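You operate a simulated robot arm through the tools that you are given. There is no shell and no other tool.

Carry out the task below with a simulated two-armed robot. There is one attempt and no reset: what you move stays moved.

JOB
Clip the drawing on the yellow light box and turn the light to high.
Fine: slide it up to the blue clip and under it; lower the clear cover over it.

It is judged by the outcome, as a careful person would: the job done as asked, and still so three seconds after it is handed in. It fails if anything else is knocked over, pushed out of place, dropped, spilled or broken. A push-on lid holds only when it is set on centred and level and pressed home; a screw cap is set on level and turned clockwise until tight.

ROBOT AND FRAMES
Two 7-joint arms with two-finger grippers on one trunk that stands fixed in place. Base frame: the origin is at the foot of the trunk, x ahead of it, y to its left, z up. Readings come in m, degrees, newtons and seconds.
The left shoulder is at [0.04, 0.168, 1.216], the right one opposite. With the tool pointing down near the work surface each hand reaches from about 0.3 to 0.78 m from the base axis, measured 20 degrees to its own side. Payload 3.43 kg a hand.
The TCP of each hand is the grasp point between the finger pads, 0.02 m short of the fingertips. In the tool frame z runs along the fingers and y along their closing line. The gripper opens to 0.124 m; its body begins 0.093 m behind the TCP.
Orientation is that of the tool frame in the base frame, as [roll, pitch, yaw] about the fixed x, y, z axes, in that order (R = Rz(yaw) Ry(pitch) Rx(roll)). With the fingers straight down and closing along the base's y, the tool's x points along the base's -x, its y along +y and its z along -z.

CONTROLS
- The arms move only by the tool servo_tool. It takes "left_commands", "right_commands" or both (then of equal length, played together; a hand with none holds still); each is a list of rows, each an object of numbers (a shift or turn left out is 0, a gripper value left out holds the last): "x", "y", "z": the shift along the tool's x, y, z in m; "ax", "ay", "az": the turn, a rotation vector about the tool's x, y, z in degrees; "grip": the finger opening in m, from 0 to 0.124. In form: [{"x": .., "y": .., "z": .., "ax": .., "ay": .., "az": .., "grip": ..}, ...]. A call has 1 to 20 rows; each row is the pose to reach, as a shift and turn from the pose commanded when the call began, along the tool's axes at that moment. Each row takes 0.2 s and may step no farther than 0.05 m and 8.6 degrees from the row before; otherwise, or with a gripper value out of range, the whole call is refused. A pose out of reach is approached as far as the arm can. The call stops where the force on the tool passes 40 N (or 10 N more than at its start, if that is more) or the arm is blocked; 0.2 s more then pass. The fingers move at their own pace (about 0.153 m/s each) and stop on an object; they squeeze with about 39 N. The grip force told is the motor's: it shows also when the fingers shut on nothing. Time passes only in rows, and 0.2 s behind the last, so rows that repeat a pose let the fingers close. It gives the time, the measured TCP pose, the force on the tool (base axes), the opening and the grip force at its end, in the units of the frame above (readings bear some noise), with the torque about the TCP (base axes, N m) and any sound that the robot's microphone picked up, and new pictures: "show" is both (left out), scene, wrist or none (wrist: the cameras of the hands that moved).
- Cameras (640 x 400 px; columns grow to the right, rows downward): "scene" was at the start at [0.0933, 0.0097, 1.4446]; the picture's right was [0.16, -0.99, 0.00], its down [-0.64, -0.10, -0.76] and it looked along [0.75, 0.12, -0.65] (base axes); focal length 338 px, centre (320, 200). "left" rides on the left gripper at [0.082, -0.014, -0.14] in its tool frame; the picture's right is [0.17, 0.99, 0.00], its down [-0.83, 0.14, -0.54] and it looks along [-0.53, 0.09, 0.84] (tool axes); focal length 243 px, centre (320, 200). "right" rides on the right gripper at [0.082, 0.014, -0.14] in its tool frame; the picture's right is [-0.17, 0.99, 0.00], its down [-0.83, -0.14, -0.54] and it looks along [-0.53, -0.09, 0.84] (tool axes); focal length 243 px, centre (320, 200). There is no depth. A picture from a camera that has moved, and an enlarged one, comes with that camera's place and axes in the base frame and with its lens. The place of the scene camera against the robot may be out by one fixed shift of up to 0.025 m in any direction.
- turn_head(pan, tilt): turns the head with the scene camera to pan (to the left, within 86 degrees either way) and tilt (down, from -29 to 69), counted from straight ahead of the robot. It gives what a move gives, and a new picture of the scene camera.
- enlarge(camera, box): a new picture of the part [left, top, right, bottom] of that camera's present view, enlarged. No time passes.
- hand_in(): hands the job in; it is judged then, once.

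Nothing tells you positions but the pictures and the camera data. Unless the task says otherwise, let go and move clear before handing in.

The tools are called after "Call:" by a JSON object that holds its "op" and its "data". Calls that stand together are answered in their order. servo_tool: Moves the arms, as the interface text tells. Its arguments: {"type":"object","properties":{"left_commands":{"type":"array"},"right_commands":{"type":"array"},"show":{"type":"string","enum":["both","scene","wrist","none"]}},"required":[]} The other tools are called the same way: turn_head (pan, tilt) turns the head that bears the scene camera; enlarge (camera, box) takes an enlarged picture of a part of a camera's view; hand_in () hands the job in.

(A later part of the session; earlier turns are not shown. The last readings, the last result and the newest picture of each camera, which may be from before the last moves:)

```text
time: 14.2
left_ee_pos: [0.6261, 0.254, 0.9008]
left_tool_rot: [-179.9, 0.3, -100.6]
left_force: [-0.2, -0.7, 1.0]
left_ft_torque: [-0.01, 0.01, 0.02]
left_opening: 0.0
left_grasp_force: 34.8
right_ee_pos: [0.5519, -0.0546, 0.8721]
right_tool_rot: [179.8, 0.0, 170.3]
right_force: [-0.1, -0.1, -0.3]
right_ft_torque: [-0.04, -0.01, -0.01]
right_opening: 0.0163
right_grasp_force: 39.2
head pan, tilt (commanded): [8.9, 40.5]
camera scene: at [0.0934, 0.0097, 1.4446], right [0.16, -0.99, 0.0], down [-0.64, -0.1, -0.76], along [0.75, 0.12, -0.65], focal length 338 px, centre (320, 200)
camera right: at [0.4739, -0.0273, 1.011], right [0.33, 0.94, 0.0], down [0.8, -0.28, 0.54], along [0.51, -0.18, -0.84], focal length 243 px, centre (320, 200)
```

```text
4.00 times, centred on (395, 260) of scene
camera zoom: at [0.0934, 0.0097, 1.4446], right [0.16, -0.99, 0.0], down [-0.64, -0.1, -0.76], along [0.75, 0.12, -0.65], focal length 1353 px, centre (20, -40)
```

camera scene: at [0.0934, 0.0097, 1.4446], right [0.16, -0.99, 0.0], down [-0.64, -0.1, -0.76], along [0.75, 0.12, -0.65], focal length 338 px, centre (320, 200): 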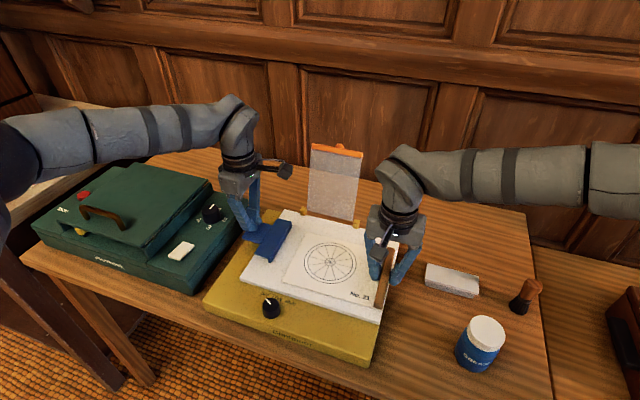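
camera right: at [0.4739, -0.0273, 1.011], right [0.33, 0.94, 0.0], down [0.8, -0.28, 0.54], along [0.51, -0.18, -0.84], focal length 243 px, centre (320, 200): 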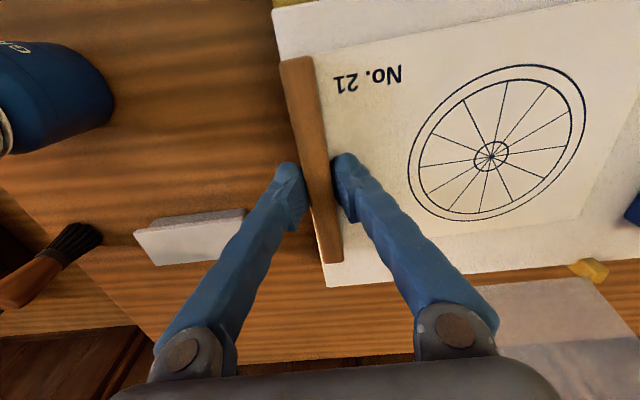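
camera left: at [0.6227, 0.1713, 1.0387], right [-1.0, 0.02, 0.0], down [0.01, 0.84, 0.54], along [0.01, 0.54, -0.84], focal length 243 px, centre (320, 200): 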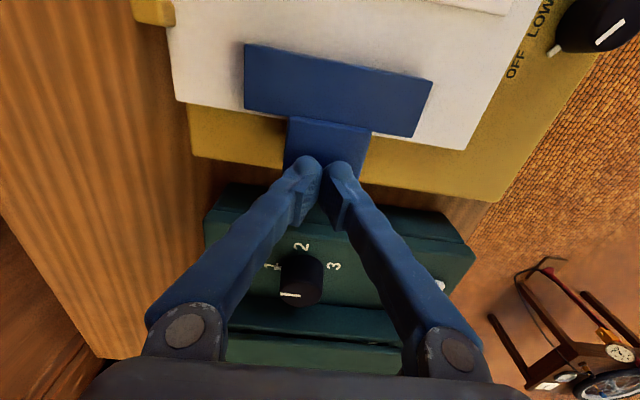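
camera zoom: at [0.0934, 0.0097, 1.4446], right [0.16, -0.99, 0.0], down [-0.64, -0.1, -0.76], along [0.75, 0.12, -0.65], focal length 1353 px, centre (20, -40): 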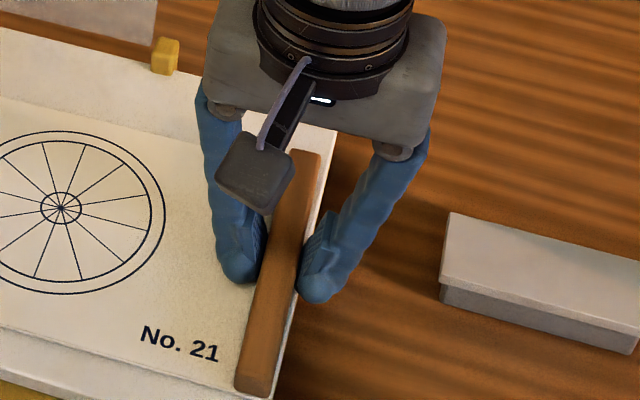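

The bar is gripped (opening 1.6 cm). I'll slide the drawing about 3.3 cm toward the clip, stopping just short of the lip, and look.

Call:
{"op": "servo_tool", "data": {"right_commands": [{"x": -0.001, "y": 0.005}, {"x": -0.002, "y": 0.01}, {"x": -0.004, "y": 0.015}, {"x": -0.005, "y": 0.02}, {"x": -0.007, "y": 0.025}, {"x": -0.008, "y": 0.029}, {"x": -0.009, "y": 0.033}]}}

Call:
{"op": "enlarge", "data": {"camera": "left", "box": [160, 0, 480, 200]}}

Call:
{"op": "enlarge", "data": {"camera": "scene", "box": [230, 190, 400, 320]}}

```text
time: 15.8
left_ee_pos: [0.6251, 0.255, 0.9005]
left_tool_rot: [-179.9, 0.3, -100.6]
left_force: [0.7, 0.6, 0.6]
left_ft_torque: [-0.01, -0.02, -0.02]
left_opening: 0.0001
left_grasp_force: 34.2
right_ee_pos: [0.5655, -0.023, 0.871]
right_tool_rot: [179.9, -0.2, 170.3]
right_force: [-0.1, 0.1, -0.5]
right_ft_torque: [-0.04, -0.02, 0.01]
right_opening: 0.0168
right_grasp_force: 38.9
head pan, tilt (commanded): [8.9, 40.5]
camera scene: at [0.0934, 0.0097, 1.4446], right [0.16, -0.99, 0.0], down [-0.64, -0.1, -0.76], along [0.75, 0.12, -0.65], focal length 338 px, centre (320, 200)
camera right: at [0.4876, 0.004, 1.0107], right [0.33, 0.94, 0.0], down [0.8, -0.28, 0.54], along [0.51, -0.18, -0.84], focal length 243 px, centre (320, 200)
```

scene: 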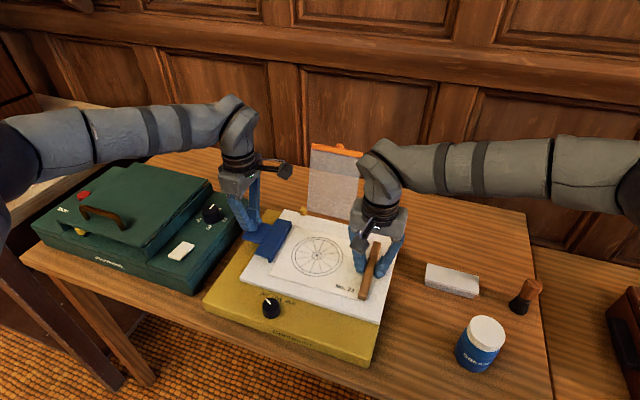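
right: 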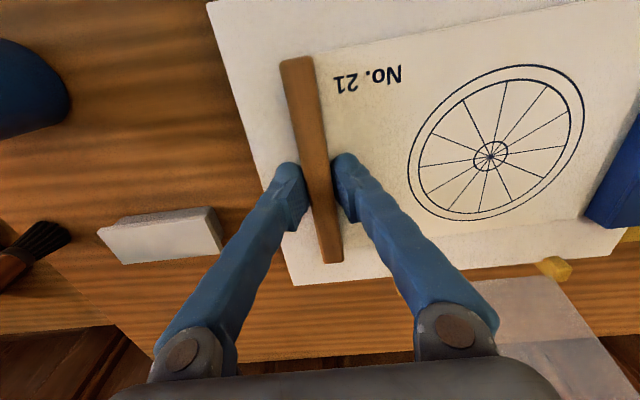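

```text
2.00 times, centred on (320, 100) of left
camera zoom: at [0.6226, 0.1711, 1.0394], right [-1.0, 0.02, 0.0], down [0.01, 0.84, 0.54], along [0.01, 0.54, -0.84], focal length 485 px, centre (320, 400)
```

zoom: 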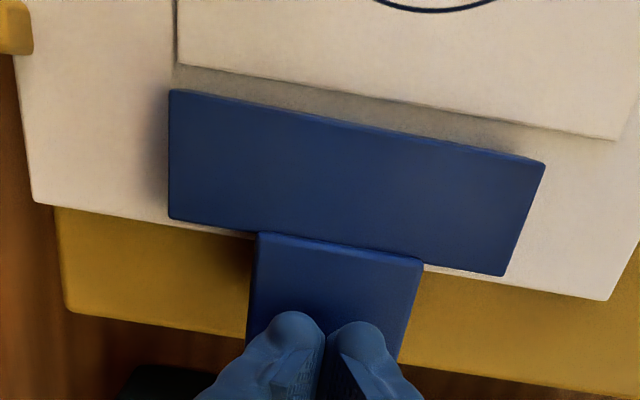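

```text
3.08 times, centred on (315, 255) of scene
camera zoom: at [0.0934, 0.0097, 1.4446], right [0.16, -0.99, 0.0], down [-0.64, -0.1, -0.76], along [0.75, 0.12, -0.65], focal length 1041 px, centre (335, 31)
```

zoom: 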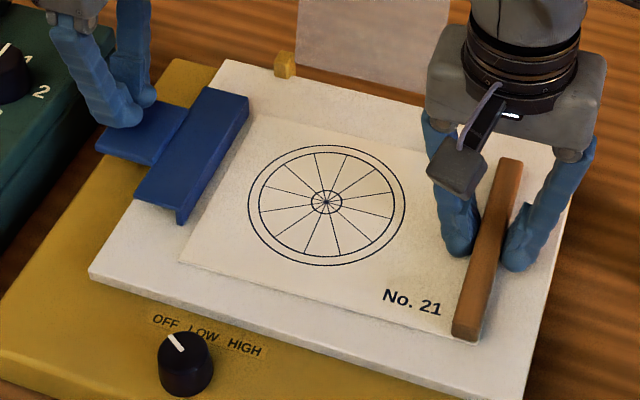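

The sheet's edge is about 9 mm from the clip lip and well aligned with it. Now I'll press the tab down slowly with the left fingertips and watch the force.

Call:
{"op": "servo_tool", "data": {"left_commands": [{"z": 0.004}, {"z": 0.008}, {"z": 0.012}, {"z": 0.015}], "show": "wrist"}}

Call:
{"op": "enlarge", "data": {"camera": "scene", "box": [225, 200, 315, 280]}}

```text
time: 16.8
left_ee_pos: [0.6241, 0.2556, 0.8869]
left_tool_rot: [-179.7, 0.2, -100.6]
left_force: [0.2, 3.1, 8.8]
left_ft_torque: [-0.03, 0.05, 0.02]
left_opening: 0.0063
left_grasp_force: 34.3
right_ee_pos: [0.5658, -0.0224, 0.8727]
right_tool_rot: [179.9, 0.0, 170.2]
right_force: [0.3, -0.5, 0.2]
right_ft_torque: [-0.02, -0.01, 0.02]
right_opening: 0.0165
right_grasp_force: 38.6
head pan, tilt (commanded): [8.9, 40.5]
camera left: at [0.6229, 0.1718, 1.0252], right [-1.0, 0.02, 0.0], down [0.01, 0.84, 0.54], along [0.01, 0.54, -0.84], focal length 243 px, centre (320, 200)
```

left: 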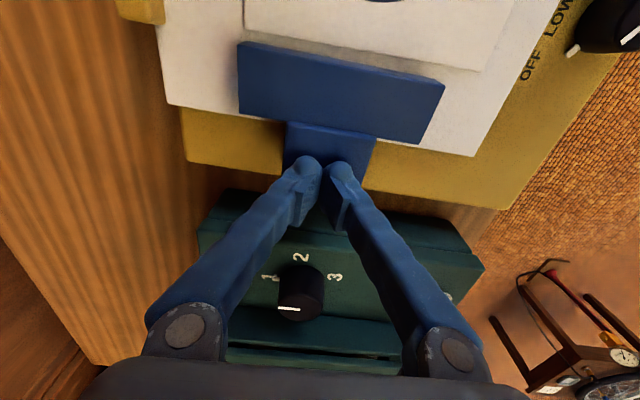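

```text
5.00 times, centred on (270, 240) of scene
camera zoom: at [0.0929, 0.0098, 1.4446], right [0.16, -0.99, 0.0], down [-0.64, -0.1, -0.76], along [0.75, 0.12, -0.65], focal length 1692 px, centre (570, 0)
```

zoom: 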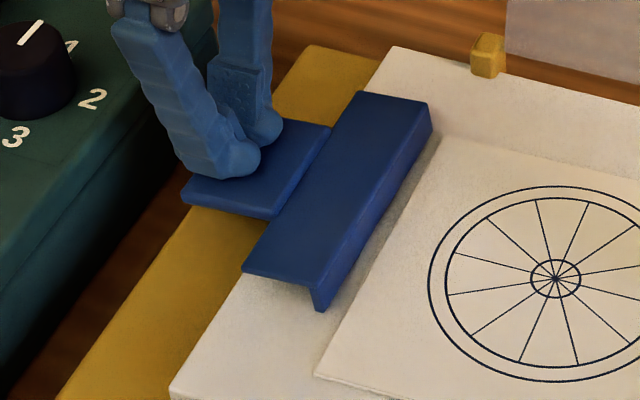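

Contact made at tip z ≈ 0.867 with 9 N. I'll press further in small steps.

Call:
{"op": "servo_tool", "data": {"left_commands": [{"z": 0.002}, {"z": 0.004}, {"z": 0.006}], "show": "none"}}

Call:
{"op": "enlarge", "data": {"camera": "scene", "box": [225, 200, 315, 280]}}

Call:
{"op": "enlarge", "data": {"camera": "left", "box": [160, 0, 480, 200]}}

```text
time: 17.6
left_ee_pos: [0.6261, 0.2551, 0.8807]
left_tool_rot: [-179.8, 0.3, -100.6]
left_force: [2.6, 9.1, 11.9]
left_ft_torque: [0.01, 0.01, 0.01]
left_opening: 0.0059
left_grasp_force: 35.0
right_ee_pos: [0.5652, -0.0222, 0.8715]
right_tool_rot: [179.9, 0.0, 170.4]
right_force: [-0.6, -0.3, -0.1]
right_ft_torque: [0.02, -0.02, 0.0]
right_opening: 0.0165
right_grasp_force: 39.0
head pan, tilt (commanded): [8.9, 40.5]
```

```text
5.00 times, centred on (270, 240) of scene
camera zoom: at [0.093, 0.0101, 1.4446], right [0.16, -0.99, 0.0], down [-0.64, -0.1, -0.76], along [0.75, 0.12, -0.65], focal length 1692 px, centre (570, 0)
```

zoom: 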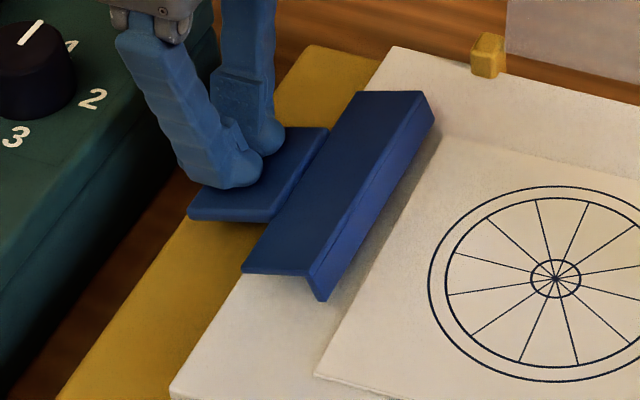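

```text
2.00 times, centred on (320, 100) of left
camera zoom: at [0.623, 0.1714, 1.0185], right [-1.0, 0.02, 0.0], down [0.01, 0.84, 0.54], along [0.01, 0.54, -0.84], focal length 485 px, centre (320, 400)
```

zoom: 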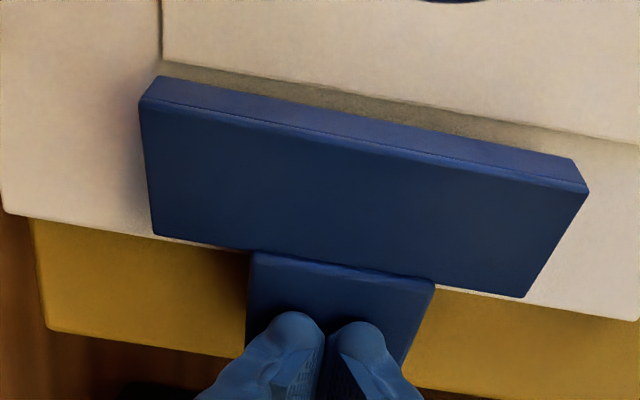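

The jaw's lip is lifting. I'll press a little more to open it wider.

Call:
{"op": "servo_tool", "data": {"left_commands": [{"z": 0.002}, {"z": 0.004}, {"z": 0.006}], "show": "none"}}

Call:
{"op": "enlarge", "data": {"camera": "scene", "box": [225, 200, 315, 280]}}

Call:
{"op": "enlarge", "data": {"camera": "left", "box": [160, 0, 480, 200]}}

```text
time: 18.3
left_ee_pos: [0.6278, 0.2549, 0.8788]
left_tool_rot: [-179.5, 0.2, -100.4]
left_force: [-1.0, 4.5, 12.4]
left_ft_torque: [-0.04, 0.15, 0.15]
left_opening: 0.0059
left_grasp_force: 34.6
right_ee_pos: [0.5652, -0.0228, 0.8716]
right_tool_rot: [179.9, 0.0, 170.3]
right_force: [-0.5, 0.5, -0.3]
right_ft_torque: [-0.03, -0.01, 0.0]
right_opening: 0.0164
right_grasp_force: 38.6
head pan, tilt (commanded): [8.9, 40.5]
stopped in row 3 (left hand): the force on the tool passed its limit at 43 N (the readings are from after the stop); the commanded pose is now the measured one
```

```text
5.00 times, centred on (270, 240) of scene
camera zoom: at [0.093, 0.0097, 1.4446], right [0.15, -0.99, 0.0], down [-0.64, -0.1, -0.76], along [0.75, 0.12, -0.65], focal length 1692 px, centre (570, 0)
```

zoom: 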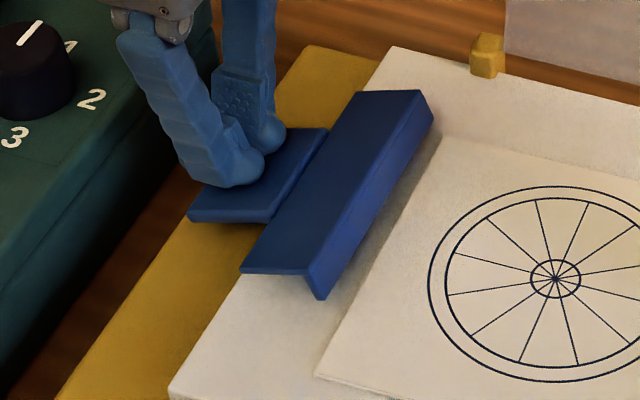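

```text
2.00 times, centred on (320, 100) of left
camera zoom: at [0.6244, 0.1713, 1.018], right [-1.0, 0.02, -0.01], down [0.01, 0.84, 0.54], along [0.02, 0.54, -0.84], focal length 485 px, centre (320, 400)
```

zoom: 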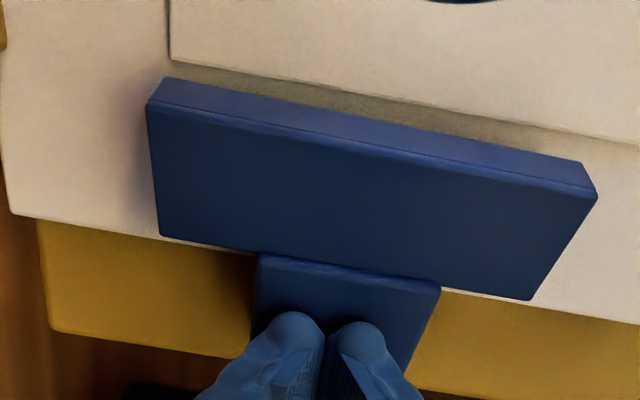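

The tab is at its stop and the lip is up about 6–7 mm. Holding it there, I'll slide the drawing in under the lip in steps.

Call:
{"op": "servo_tool", "data": {"right_commands": [{"y": 0.004}, {"y": 0.008}, {"y": 0.012}, {"y": 0.016}], "show": "none"}}

Call:
{"op": "enlarge", "data": {"camera": "scene", "box": [225, 200, 315, 280]}}

Call:
{"op": "enlarge", "data": {"camera": "left", "box": [160, 0, 480, 200]}}

```text
time: 19.3
left_ee_pos: [0.6286, 0.2549, 0.8793]
left_tool_rot: [-179.4, 0.2, -100.5]
left_force: [4.4, 7.1, 19.3]
left_ft_torque: [-0.13, 0.06, 0.13]
left_opening: 0.0059
left_grasp_force: 33.8
right_ee_pos: [0.5666, -0.0068, 0.8708]
right_tool_rot: [179.9, 0.0, 170.4]
right_force: [0.3, 0.1, -0.5]
right_ft_torque: [-0.05, -0.01, -0.02]
right_opening: 0.0166
right_grasp_force: 39.2
head pan, tilt (commanded): [8.9, 40.5]
```

```text
5.00 times, centred on (270, 240) of scene
camera zoom: at [0.0927, 0.0097, 1.4446], right [0.16, -0.99, 0.0], down [-0.64, -0.1, -0.76], along [0.75, 0.12, -0.65], focal length 1692 px, centre (570, 0)
```

zoom: 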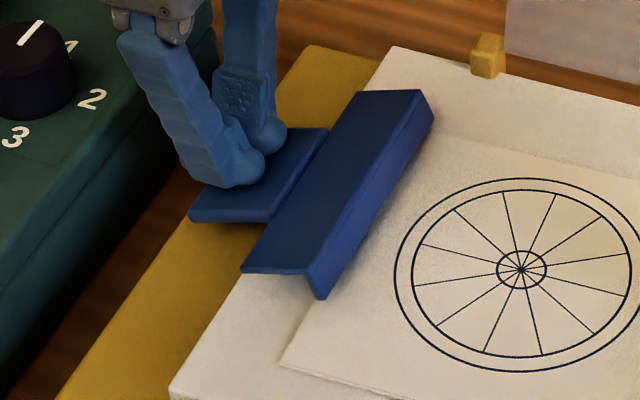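

```text
2.00 times, centred on (320, 100) of left
camera zoom: at [0.6241, 0.1712, 1.0177], right [-1.0, 0.02, -0.01], down [0.01, 0.84, 0.54], along [0.02, 0.54, -0.84], focal length 485 px, centre (320, 400)
```

zoom: 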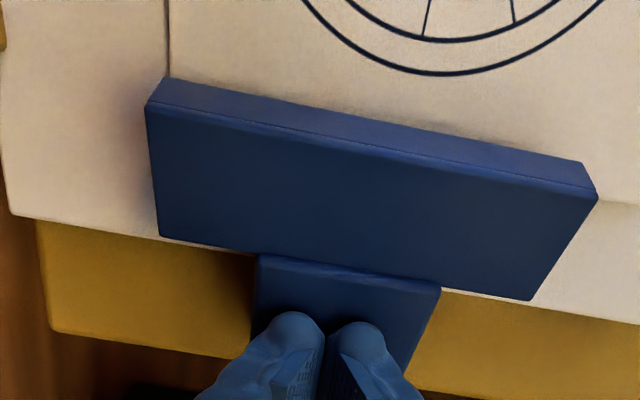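

The sheet is going under the lip freely with no resistance. I'll slide it another 1.6 cm.

Call:
{"op": "servo_tool", "data": {"right_commands": [{"y": 0.004}, {"y": 0.008}, {"y": 0.012}, {"y": 0.016}], "show": "scene"}}

Call:
{"op": "enlarge", "data": {"camera": "scene", "box": [225, 200, 315, 280]}}

Call:
{"op": "enlarge", "data": {"camera": "left", "box": [160, 0, 480, 200]}}

```text
time: 20.3
left_ee_pos: [0.6276, 0.2537, 0.8792]
left_tool_rot: [-179.5, 0.2, -100.4]
left_force: [10.5, 6.8, 25.3]
left_ft_torque: [-0.14, -0.1, -0.01]
left_opening: 0.006
left_grasp_force: 34.3
right_ee_pos: [0.5705, 0.0096, 0.8708]
right_tool_rot: [179.9, 0.0, 170.3]
right_force: [-0.8, -0.1, -0.5]
right_ft_torque: [-0.03, -0.02, 0.02]
right_opening: 0.0166
right_grasp_force: 38.9
head pan, tilt (commanded): [8.9, 40.5]
camera scene: at [0.0928, 0.0097, 1.4446], right [0.16, -0.99, 0.0], down [-0.64, -0.1, -0.76], along [0.75, 0.12, -0.65], focal length 338 px, centre (320, 200)
```

scene: 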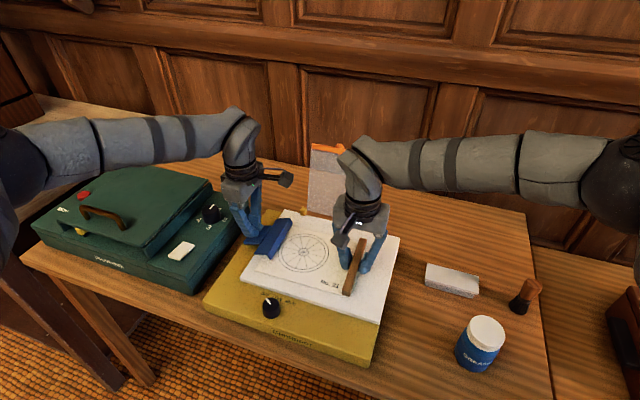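

```text
5.00 times, centred on (270, 240) of scene
camera zoom: at [0.0928, 0.0097, 1.4446], right [0.16, -0.99, 0.0], down [-0.64, -0.1, -0.76], along [0.75, 0.12, -0.65], focal length 1692 px, centre (570, 0)
```

zoom: 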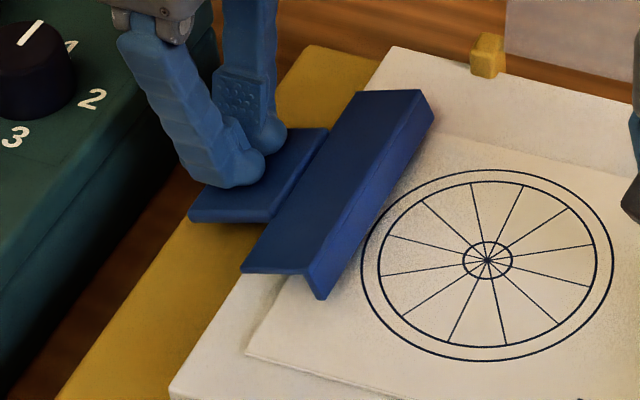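

```text
2.00 times, centred on (320, 100) of left
camera zoom: at [0.6241, 0.1712, 1.0176], right [-1.0, 0.02, -0.01], down [0.01, 0.84, 0.54], along [0.02, 0.54, -0.84], focal length 485 px, centre (320, 400)
```

zoom: 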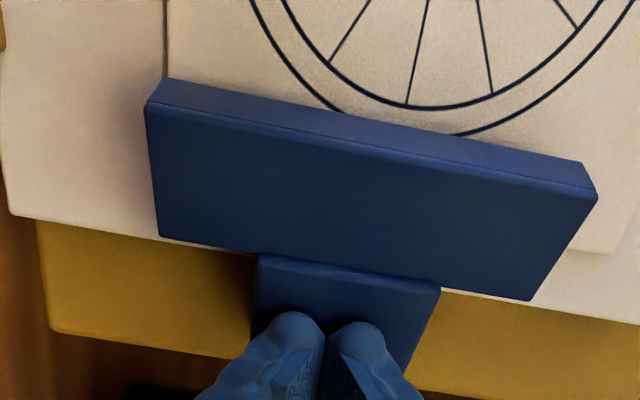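

The sheet's edge is now about 2.3 cm past the lip, with the circle just clear of it, so that's far enough. I'll release the tab slowly so the lip comes down on the sheet while the right hand holds the bar still.

Call:
{"op": "servo_tool", "data": {"left_commands": [{"z": -0.004}, {"z": -0.008}, {"z": -0.012}, {"z": -0.018}, {"z": -0.03}, {"z": -0.05}], "show": "none"}}

Call:
{"op": "enlarge", "data": {"camera": "scene", "box": [225, 200, 315, 280]}}

Call:
{"op": "enlarge", "data": {"camera": "left", "box": [160, 0, 480, 200]}}

```text
time: 21.7
left_ee_pos: [0.627, 0.2536, 0.9273]
left_tool_rot: [-179.7, 0.3, -100.5]
left_force: [0.2, -0.3, -0.1]
left_ft_torque: [0.01, -0.03, 0.03]
left_opening: 0.0002
left_grasp_force: 34.3
right_ee_pos: [0.5716, 0.0094, 0.8709]
right_tool_rot: [180.0, 0.0, 170.3]
right_force: [-0.7, -0.4, -0.6]
right_ft_torque: [0.07, 0.05, 0.11]
right_opening: 0.0164
right_grasp_force: 38.6
head pan, tilt (commanded): [8.9, 40.5]
```

```text
5.00 times, centred on (270, 240) of scene
camera zoom: at [0.0933, 0.0097, 1.4446], right [0.16, -0.99, 0.0], down [-0.64, -0.1, -0.76], along [0.75, 0.12, -0.65], focal length 1692 px, centre (570, 0)
```

zoom: 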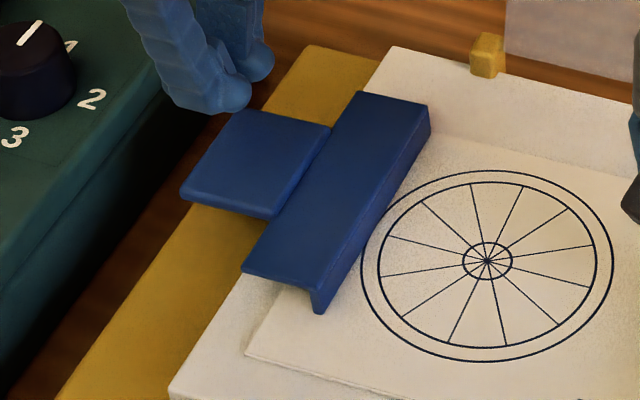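

```text
2.00 times, centred on (320, 100) of left
camera zoom: at [0.6239, 0.1712, 1.0654], right [-1.0, 0.02, -0.01], down [0.01, 0.84, 0.54], along [0.01, 0.54, -0.84], focal length 485 px, centre (320, 400)
```

zoom: 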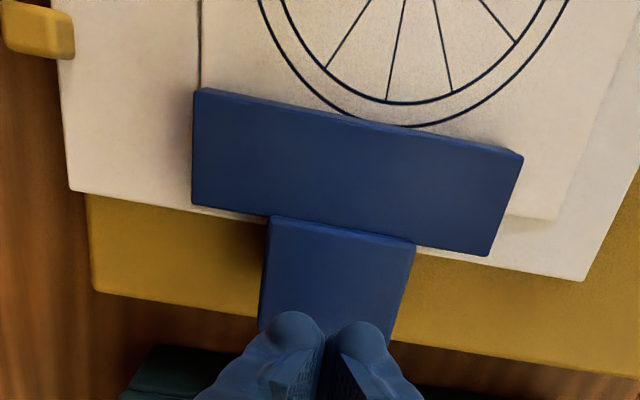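

The clip has closed on the sheet. I'll release the bar with the right hand and lift it clear to the right.

Call:
{"op": "servo_tool", "data": {"right_commands": [{"grip": 0.02}, {"grip": 0.035}, {"grip": 0.045}, {"z": -0.01, "grip": 0.045}, {"z": -0.03}, {"z": -0.06}, {"z": -0.1, "y": -0.01}, {"z": -0.13, "y": -0.05}, {"z": -0.15, "y": -0.09, "x": 0.02}, {"z": -0.16, "y": -0.13, "x": 0.05}], "show": "scene"}}

Call:
{"op": "enlarge", "data": {"camera": "scene", "box": [230, 130, 410, 320]}}

Call:
{"op": "enlarge", "data": {"camera": "scene", "box": [300, 135, 375, 235]}}

```text
refused: row 10 steps farther than a row can; nothing moved
```

```text
2.11 times, centred on (320, 225) of scene
camera zoom: at [0.0933, 0.0097, 1.4446], right [0.16, -0.99, 0.0], down [-0.64, -0.1, -0.76], along [0.75, 0.12, -0.65], focal length 712 px, centre (320, 147)
```

zoom: 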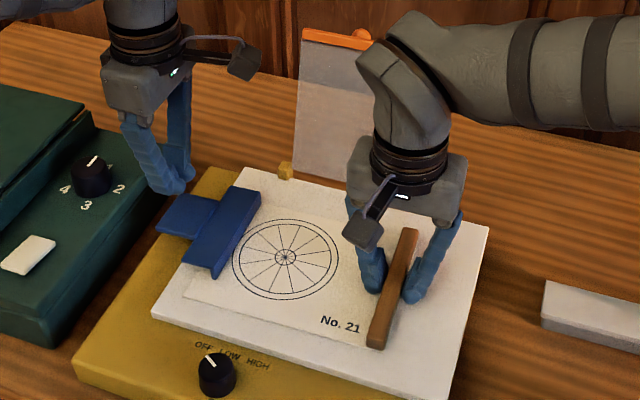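

```text
4.00 times, centred on (338, 185) of scene
camera zoom: at [0.0933, 0.0097, 1.4446], right [0.16, -0.99, 0.0], down [-0.64, -0.1, -0.76], along [0.75, 0.12, -0.65], focal length 1353 px, centre (250, 260)
```

zoom: 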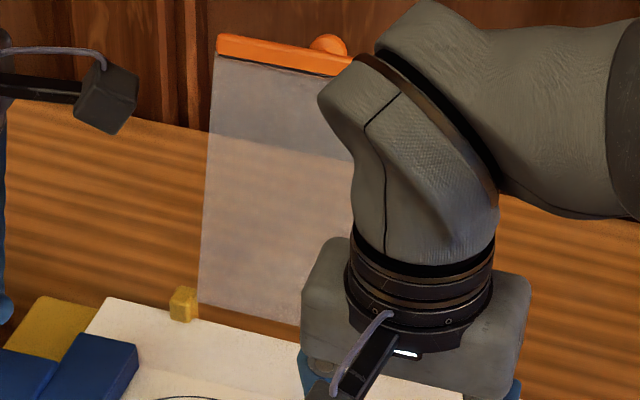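

Call:
{"op": "servo_tool", "data": {"right_commands": [{"grip": 0.02}, {"grip": 0.035}, {"grip": 0.045}, {"z": -0.01, "grip": 0.045}, {"z": -0.03}, {"z": -0.06, "x": 0.01}, {"z": -0.09, "y": -0.02, "x": 0.02}, {"z": -0.11, "y": -0.05, "x": 0.03}, {"z": -0.13, "y": -0.08, "x": 0.04}, {"z": -0.15, "y": -0.11, "x": 0.05}, {"z": -0.16, "y": -0.15, "x": 0.05}], "show": "scene"}}

Call:
{"op": "enlarge", "data": {"camera": "scene", "box": [230, 130, 410, 320]}}

Call:
{"op": "enlarge", "data": {"camera": "scene", "box": [300, 135, 375, 235]}}

```text
time: 24.1
left_ee_pos: [0.6267, 0.2544, 0.9267]
left_tool_rot: [-179.5, 0.1, -100.5]
left_force: [-0.1, 0.4, -0.3]
left_ft_torque: [-0.03, 0.0, 0.03]
left_opening: 0.0
left_grasp_force: 34.5
right_ee_pos: [0.4973, -0.1314, 1.0324]
right_tool_rot: [179.9, -0.1, 170.3]
right_force: [0.7, -0.8, -0.7]
right_ft_torque: [0.0, -0.02, 0.0]
right_opening: 0.0449
right_grasp_force: 0.0
head pan, tilt (commanded): [8.9, 40.5]
camera scene: at [0.0933, 0.0099, 1.4446], right [0.16, -0.99, 0.0], down [-0.64, -0.1, -0.76], along [0.75, 0.12, -0.65], focal length 338 px, centre (320, 200)
```

scene: 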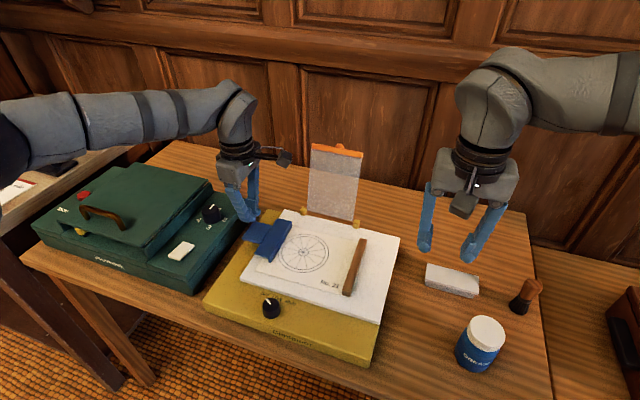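

```text
2.11 times, centred on (320, 225) of scene
camera zoom: at [0.0933, 0.0099, 1.4446], right [0.16, -0.99, 0.0], down [-0.64, -0.1, -0.76], along [0.75, 0.12, -0.65], focal length 712 px, centre (320, 147)
```

zoom: 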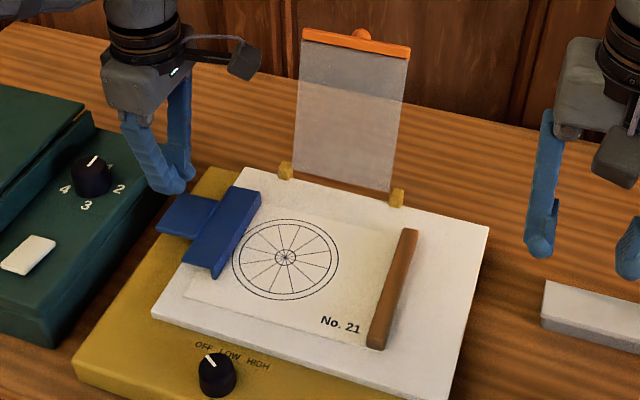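

```text
4.00 times, centred on (338, 185) of scene
camera zoom: at [0.0933, 0.0099, 1.4446], right [0.16, -0.99, 0.0], down [-0.64, -0.1, -0.76], along [0.75, 0.12, -0.65], focal length 1353 px, centre (250, 260)
```

zoom: 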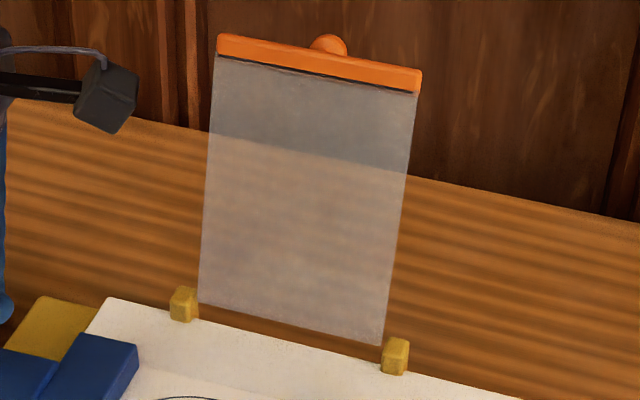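

The drawing stays under the clip, and the right hand is clear. Next is the cover, so I'll look at it with the right wrist camera to locate its orange edge.

Call:
{"op": "enlarge", "data": {"camera": "right", "box": [420, 100, 640, 340]}}

Call:
{"op": "enlarge", "data": {"camera": "scene", "box": [305, 135, 370, 165]}}

```text
1.67 times, centred on (530, 220) of right
camera zoom: at [0.4186, -0.1048, 1.1723], right [0.33, 0.94, 0.0], down [0.8, -0.28, 0.54], along [0.51, -0.18, -0.84], focal length 404 px, centre (-30, 167)
```

zoom: 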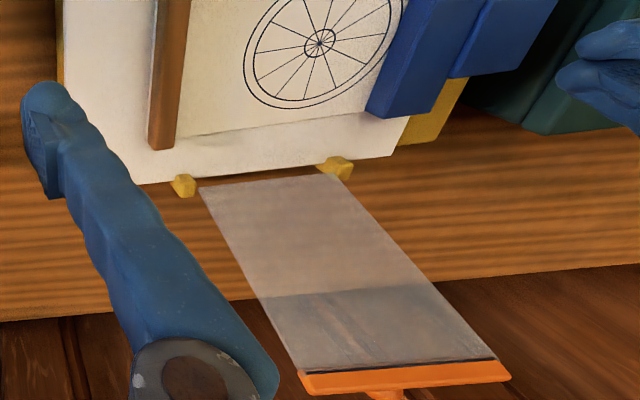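

```text
9.85 times, centred on (338, 150) of scene
camera zoom: at [0.0933, 0.0099, 1.4446], right [0.16, -0.99, 0.0], down [-0.64, -0.1, -0.76], along [0.75, 0.12, -0.65], focal length 3331 px, centre (148, 692)
```

zoom: 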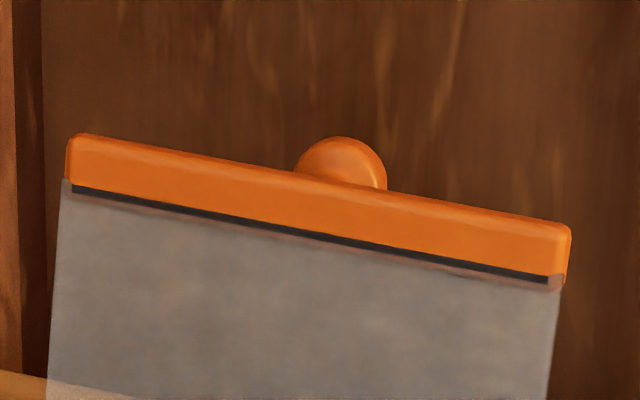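

The cover's orange edge is centred near [0.761,0.077,1.02], leaning back about 15°, with a round knob behind it. I plan to straddle that edge with the left hand (one finger in front, one behind) and lower it along its arc. First I'll raise the left hand, move it near the cover with the fingers open, and move the right hand farther away.

Call:
{"op": "servo_tool", "data": {"left_commands": [{"z": -0.04}, {"z": -0.085}, {"z": -0.13}, {"z": -0.175, "grip": 0.03}, {"x": 0.03, "y": -0.018, "z": -0.193, "grip": 0.08}, {"x": 0.065, "y": -0.036, "z": -0.193}, {"x": 0.1, "y": -0.055, "z": -0.193}, {"x": 0.125, "y": -0.075, "z": -0.193}, {"x": 0.15, "y": -0.09, "z": -0.193}], "right_commands": [{"y": -0.03}, {"y": -0.06, "x": 0.01}, {"y": -0.09, "x": 0.02}, {"y": -0.11, "x": 0.04}, {"y": -0.12, "x": 0.06}, {"y": -0.12, "x": 0.08}, {"y": -0.12, "x": 0.09}, {"y": -0.12, "x": 0.1}, {"y": -0.12, "x": 0.1}]}}

```text
time: 26.1
left_ee_pos: [0.6857, 0.0888, 1.12]
left_tool_rot: [-179.7, 0.2, -100.5]
left_force: [0.3, 0.0, -1.3]
left_ft_torque: [0.0, 0.0, 0.01]
left_opening: 0.0801
left_grasp_force: 0.1
right_ee_pos: [0.3787, -0.233, 1.0315]
right_tool_rot: [179.8, 0.0, 170.3]
right_force: [0.5, -0.2, -0.7]
right_ft_torque: [0.0, -0.06, 0.0]
right_opening: 0.0448
right_grasp_force: 0.0
head pan, tilt (commanded): [8.9, 40.5]
camera scene: at [0.0933, 0.0097, 1.4446], right [0.16, -0.99, 0.0], down [-0.64, -0.1, -0.76], along [0.75, 0.12, -0.65], focal length 338 px, centre (320, 200)
camera right: at [0.3004, -0.206, 1.1708], right [0.33, 0.94, 0.0], down [0.8, -0.28, 0.54], along [0.51, -0.18, -0.84], focal length 243 px, centre (320, 200)
camera left: at [0.6822, 0.0047, 1.2584], right [-1.0, 0.02, -0.01], down [0.01, 0.84, 0.54], along [0.02, 0.54, -0.84], focal length 243 px, centre (320, 200)
```

scene: 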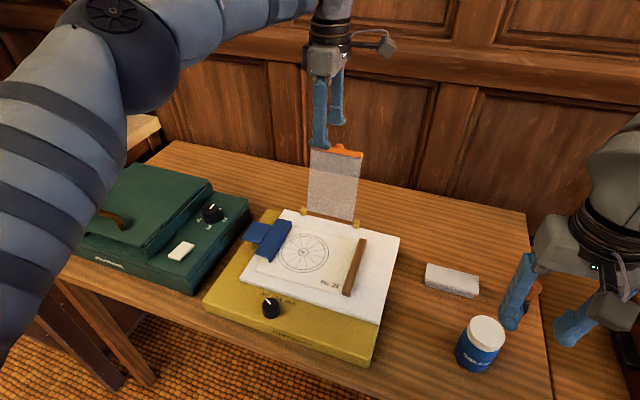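
right: 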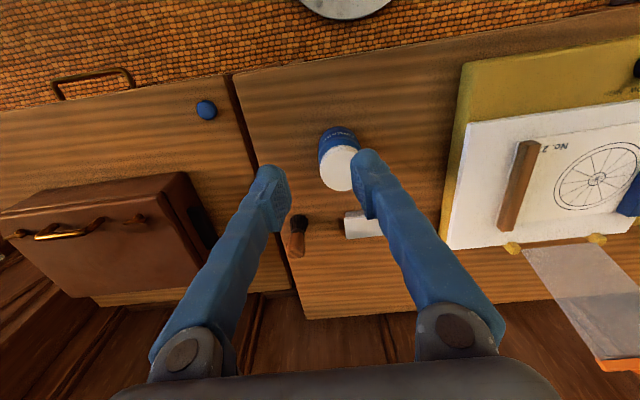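
left: 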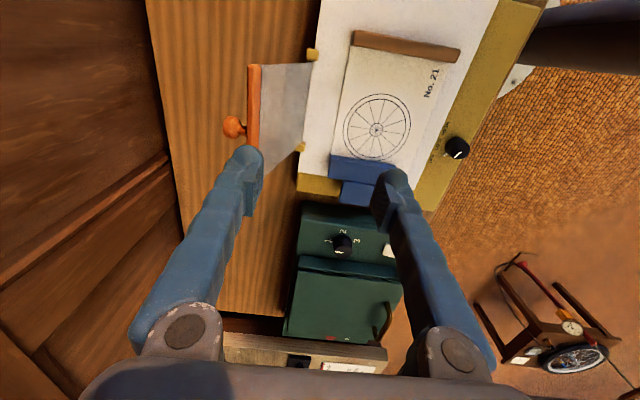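

The left wrist camera now sees the orange bar with a ball knob sticking out behind it. I'll zoom in to measure it.

Call:
{"op": "enlarge", "data": {"camera": "left", "box": [200, 40, 340, 200]}}

Call:
{"op": "enlarge", "data": {"camera": "scene", "box": [290, 70, 380, 170]}}

```text
2.50 times, centred on (270, 120) of left
camera zoom: at [0.6822, 0.0047, 1.2584], right [-1.0, 0.02, -0.01], down [0.01, 0.84, 0.54], along [0.02, 0.54, -0.84], focal length 606 px, centre (445, 400)
```

zoom: 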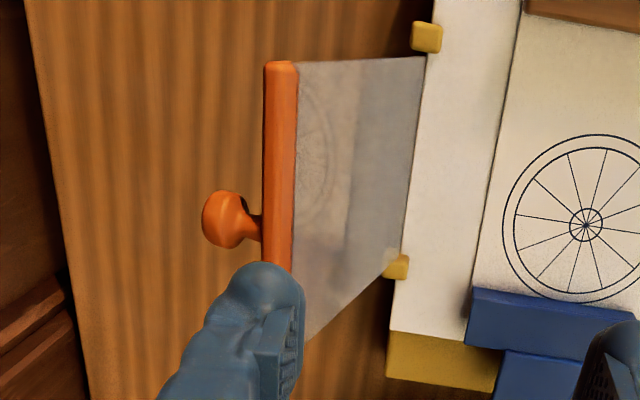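

```text
4.00 times, centred on (335, 120) of scene
camera zoom: at [0.0933, 0.0097, 1.4446], right [0.16, -0.99, 0.0], down [-0.64, -0.1, -0.76], along [0.75, 0.12, -0.65], focal length 1353 px, centre (260, 520)
```

zoom: 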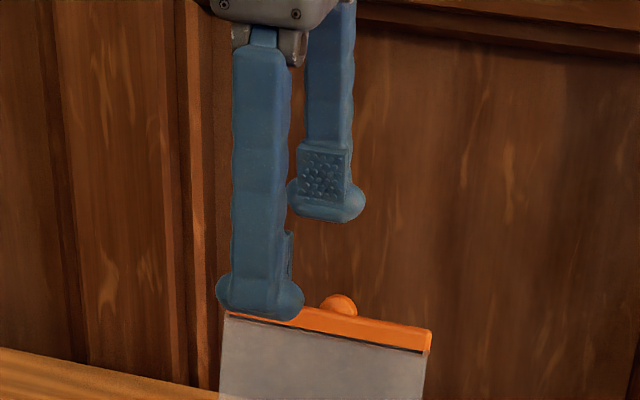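

The ball knob head is at about [0.770,0.071,1.02], behind the bar. It can be gripped from above by the right hand with the fingers closing along the hinge direction, so it can pivot in the grip while the cover comes down. I'll clear the left hand first and raise the right hand.

Call:
{"op": "servo_tool", "data": {"left_commands": [{"z": -0.03}, {"x": -0.02, "y": 0.035, "z": -0.03}, {"x": -0.04, "y": 0.075, "z": -0.03}, {"x": -0.06, "y": 0.115, "z": -0.03}, {"x": -0.08, "y": 0.155, "z": -0.03}, {"x": -0.1, "y": 0.19, "z": -0.03}, {"x": -0.12, "y": 0.23, "z": -0.03}, {"x": -0.14, "y": 0.27, "z": -0.03}, {"x": -0.159, "y": 0.3, "z": -0.02}], "right_commands": [{"z": -0.02, "grip": 0.06}, {"z": -0.04}, {"z": -0.06}, {"z": -0.08}, {"z": -0.1}, {"z": -0.12}, {"z": -0.14}, {"x": -0.02, "y": 0.0, "z": -0.15}, {"x": -0.05, "y": 0.0, "z": -0.15}], "show": "scene"}}

```text
time: 28.1
left_ee_pos: [0.4209, 0.3009, 1.1404]
left_tool_rot: [-179.5, 0.1, -100.6]
left_force: [-0.5, -0.5, -0.7]
left_ft_torque: [0.0, -0.01, -0.02]
left_opening: 0.0799
left_grasp_force: 0.1
right_ee_pos: [0.4289, -0.2414, 1.1796]
right_tool_rot: [179.9, 0.0, 170.5]
right_force: [0.3, 0.0, -0.6]
right_ft_torque: [0.0, -0.01, 0.03]
right_opening: 0.0599
right_grasp_force: 0.1
head pan, tilt (commanded): [8.9, 40.5]
camera scene: at [0.0932, 0.0098, 1.4446], right [0.16, -0.99, 0.0], down [-0.64, -0.1, -0.76], along [0.75, 0.12, -0.65], focal length 338 px, centre (320, 200)
```

scene: 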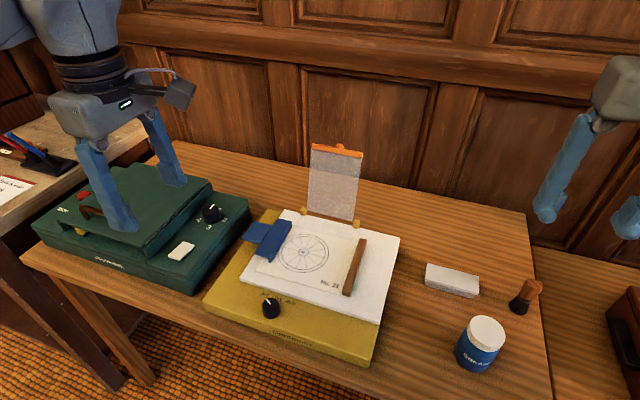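

Call:
{"op": "servo_tool", "data": {"right_commands": [{"x": -0.02, "y": 0.038, "ay": -2}, {"x": -0.045, "y": 0.076, "ay": -4}, {"x": -0.07, "y": 0.114, "ay": -6}, {"x": -0.095, "y": 0.152, "ay": -8}, {"x": -0.12, "y": 0.19, "ay": -10}, {"x": -0.145, "y": 0.228, "ay": -12}, {"x": -0.17, "y": 0.266, "ay": -14}, {"x": -0.195, "y": 0.304, "ay": -16}, {"x": -0.2175, "y": 0.3415, "ay": -18}]}}

```text
time: 30.1
left_ee_pos: [0.4226, 0.3011, 1.1389]
left_tool_rot: [-179.6, 0.2, -100.6]
left_force: [0.6, -0.2, 0.3]
left_ft_torque: [0.03, -0.03, 0.04]
left_opening: 0.0804
left_grasp_force: 0.0
right_ee_pos: [0.6993, 0.0614, 1.1814]
right_tool_rot: [179.9, 18.0, 170.4]
right_force: [0.4, 0.1, 0.2]
right_ft_torque: [-0.01, 0.0, -0.03]
right_opening: 0.0601
right_grasp_force: 0.1
head pan, tilt (commanded): [8.9, 40.5]
camera scene: at [0.0933, 0.0101, 1.4446], right [0.16, -0.99, 0.0], down [-0.64, -0.1, -0.76], along [0.75, 0.12, -0.65], focal length 338 px, centre (320, 200)
camera right: at [0.5834, 0.0945, 1.2883], right [0.32, 0.95, 0.05], down [0.59, -0.24, 0.77], along [0.74, -0.21, -0.64], focal length 243 px, centre (320, 200)
```

scene: 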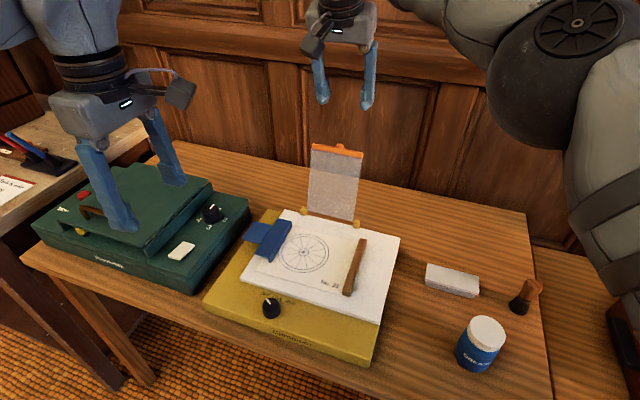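
right: 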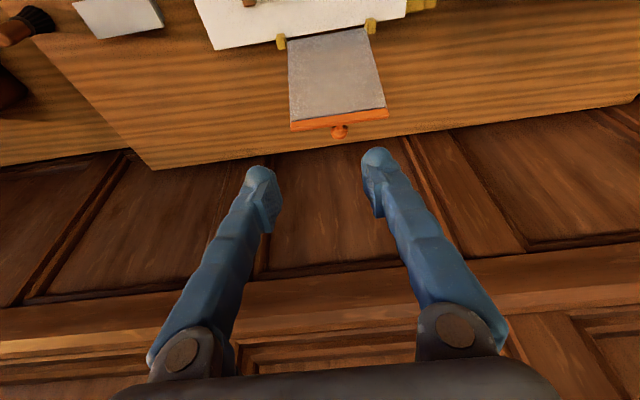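

The right hand reaches well here and sees the knob. I'll zoom to measure it precisely.

Call:
{"op": "enlarge", "data": {"camera": "right", "box": [270, 20, 410, 160]}}

```text
2.86 times, centred on (340, 90) of right
camera zoom: at [0.5834, 0.0945, 1.2883], right [0.32, 0.95, 0.05], down [0.59, -0.24, 0.77], along [0.74, -0.21, -0.64], focal length 693 px, centre (263, 514)
```

zoom: 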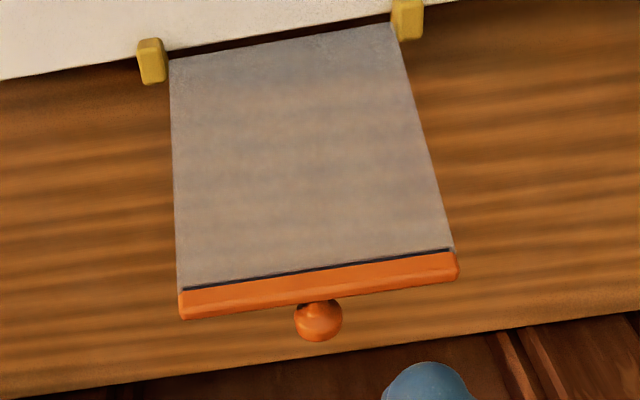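

The knob head is at f≈0.746, i.e. about [0.772,0.073,1.02]. I'll go right above it.

Call:
{"op": "servo_tool", "data": {"right_commands": [{"x": -0.017, "y": 0.008, "z": 0.03}, {"x": -0.034, "y": 0.016, "z": 0.061}, {"x": -0.05, "y": 0.0239, "z": 0.0913}]}}

Call:
{"op": "enlarge", "data": {"camera": "right", "box": [240, 20, 420, 200]}}

Call:
{"op": "enlarge", "data": {"camera": "scene", "box": [290, 80, 390, 180]}}

```text
time: 30.9
left_ee_pos: [0.4218, 0.3014, 1.1399]
left_tool_rot: [-179.5, 0.1, -100.5]
left_force: [-0.2, 0.5, -0.6]
left_ft_torque: [0.03, -0.01, 0.0]
left_opening: 0.08
left_grasp_force: 0.1
right_ee_pos: [0.7232, 0.0548, 1.1449]
right_tool_rot: [179.8, 18.0, 170.2]
right_force: [-0.3, -1.1, -0.1]
right_ft_torque: [0.04, 0.0, 0.04]
right_opening: 0.0601
right_grasp_force: 0.0
right hand out of reach, approached as far as the arm can: row 1, 2, 3
head pan, tilt (commanded): [8.9, 40.5]
camera scene: at [0.0933, 0.0091, 1.4446], right [0.15, -0.99, 0.0], down [-0.64, -0.1, -0.76], along [0.75, 0.12, -0.65], focal length 338 px, centre (320, 200)
camera right: at [0.6068, 0.088, 1.2519], right [0.32, 0.95, 0.05], down [0.59, -0.24, 0.77], along [0.74, -0.22, -0.64], focal length 243 px, centre (320, 200)
```

scene: 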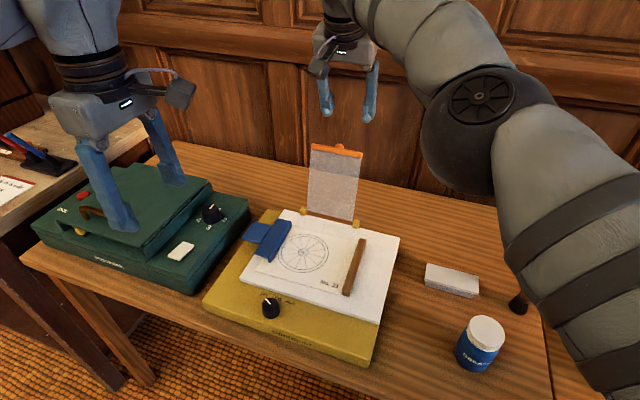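
right: 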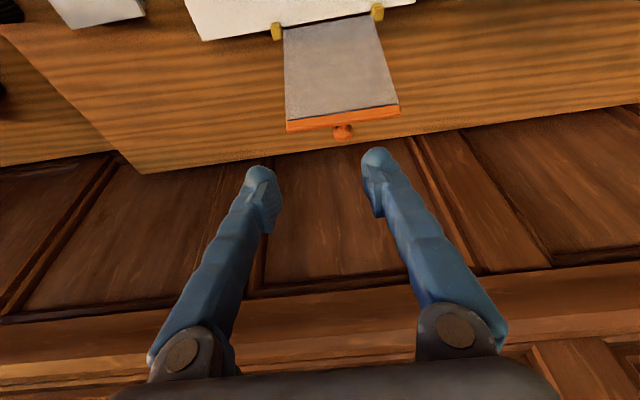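

```text
2.22 times, centred on (330, 110) of right
camera zoom: at [0.6068, 0.088, 1.2519], right [0.32, 0.95, 0.05], down [0.59, -0.24, 0.77], along [0.74, -0.22, -0.64], focal length 539 px, centre (298, 400)
```

zoom: 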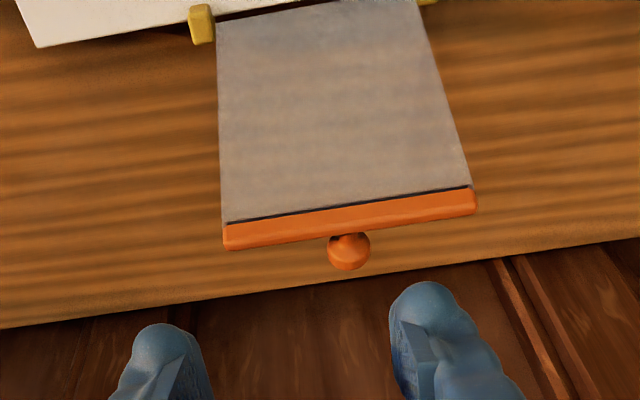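

```text
4.00 times, centred on (340, 130) of scene
camera zoom: at [0.0933, 0.0091, 1.4446], right [0.15, -0.99, 0.0], down [-0.64, -0.1, -0.76], along [0.75, 0.12, -0.65], focal length 1353 px, centre (240, 480)
```

zoom: 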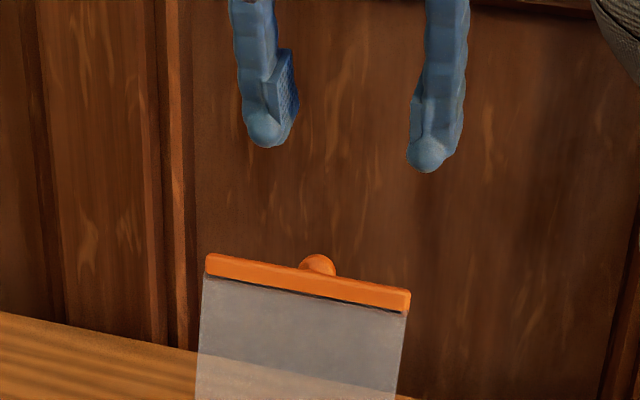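

The right arm can't reach the knob with that tilt, while the left shoulder is closer to it. I'll retract the right hand and bring the left hand instead, turned so its fingers close along the hinge line.

Call:
{"op": "servo_tool", "data": {"right_commands": [{"x": 0.022, "y": -0.036, "z": -0.014, "ay": 2}, {"x": 0.044, "y": -0.072, "z": -0.028, "ay": 4}, {"x": 0.066, "y": -0.108, "z": -0.042, "ay": 7}, {"x": 0.088, "y": -0.144, "z": -0.056, "ay": 10}, {"x": 0.11, "y": -0.18, "z": -0.07, "ay": 13}, {"x": 0.132, "y": -0.216, "z": -0.084, "ay": 16}, {"x": 0.155, "y": -0.252, "z": -0.098, "ay": 18}, {"x": 0.179, "y": -0.288, "z": -0.111, "ay": 18}], "left_commands": [{"az": 4}, {"az": 8}, {"az": 14}, {"az": 20}, {"az": 26}, {"az": 32}, {"az": 38}, {"az": 44}], "show": "scene"}}

```text
time: 32.7
left_ee_pos: [0.4224, 0.3002, 1.1391]
left_tool_rot: [-179.9, 0.3, -144.5]
left_force: [0.4, 0.1, -0.3]
left_ft_torque: [-0.02, -0.02, -0.02]
left_opening: 0.0799
left_grasp_force: 0.0
right_ee_pos: [0.4753, -0.1948, 1.1941]
right_tool_rot: [179.8, 0.0, 170.2]
right_force: [0.8, 0.1, 0.3]
right_ft_torque: [-0.01, -0.01, -0.01]
right_opening: 0.06
right_grasp_force: 0.1
head pan, tilt (commanded): [8.9, 40.5]
camera scene: at [0.0934, 0.0098, 1.4446], right [0.16, -0.99, 0.0], down [-0.64, -0.1, -0.76], along [0.75, 0.12, -0.65], focal length 338 px, centre (320, 200)
```

scene: 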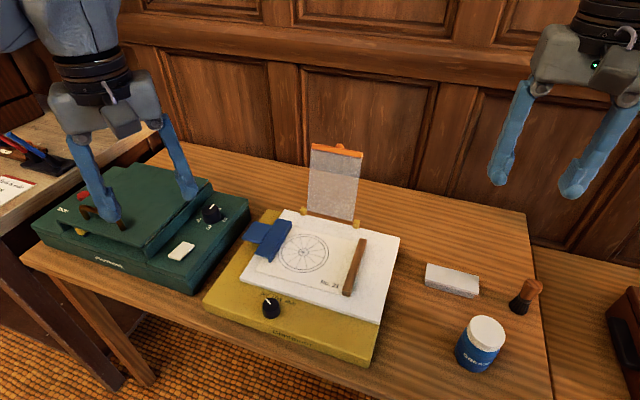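

Call:
{"op": "servo_tool", "data": {"left_commands": [{"x": -0.008, "y": -0.04, "z": -0.01, "az": 6.4, "grip": 0.06}, {"x": -0.015, "y": -0.08, "z": -0.02, "az": 12.8}, {"x": -0.023, "y": -0.12, "z": -0.02, "az": 19.2}, {"x": -0.031, "y": -0.16, "z": -0.02, "az": 25.6}, {"x": -0.039, "y": -0.2, "z": -0.02, "az": 32.0}, {"x": -0.0461, "y": -0.242, "z": -0.02, "az": 38.5}], "show": "scene"}}

```text
time: 34.1
left_ee_pos: [0.5977, 0.129, 1.1597]
left_tool_rot: [179.8, 0.4, 176.8]
left_force: [-0.3, 0.3, 0.1]
left_ft_torque: [0.06, 0.01, 0.01]
left_opening: 0.0599
left_grasp_force: 0.1
right_ee_pos: [0.4751, -0.1955, 1.193]
right_tool_rot: [179.9, -0.1, 170.3]
right_force: [0.0, 0.3, 0.5]
right_ft_torque: [0.05, -0.02, 0.0]
right_opening: 0.0599
right_grasp_force: 0.1
head pan, tilt (commanded): [8.9, 40.5]
camera scene: at [0.0931, 0.0095, 1.4446], right [0.15, -0.99, 0.0], down [-0.64, -0.1, -0.76], along [0.75, 0.12, -0.65], focal length 338 px, centre (320, 200)
```

scene: 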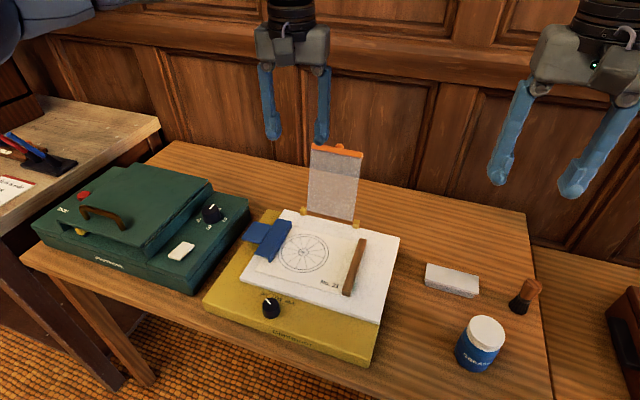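

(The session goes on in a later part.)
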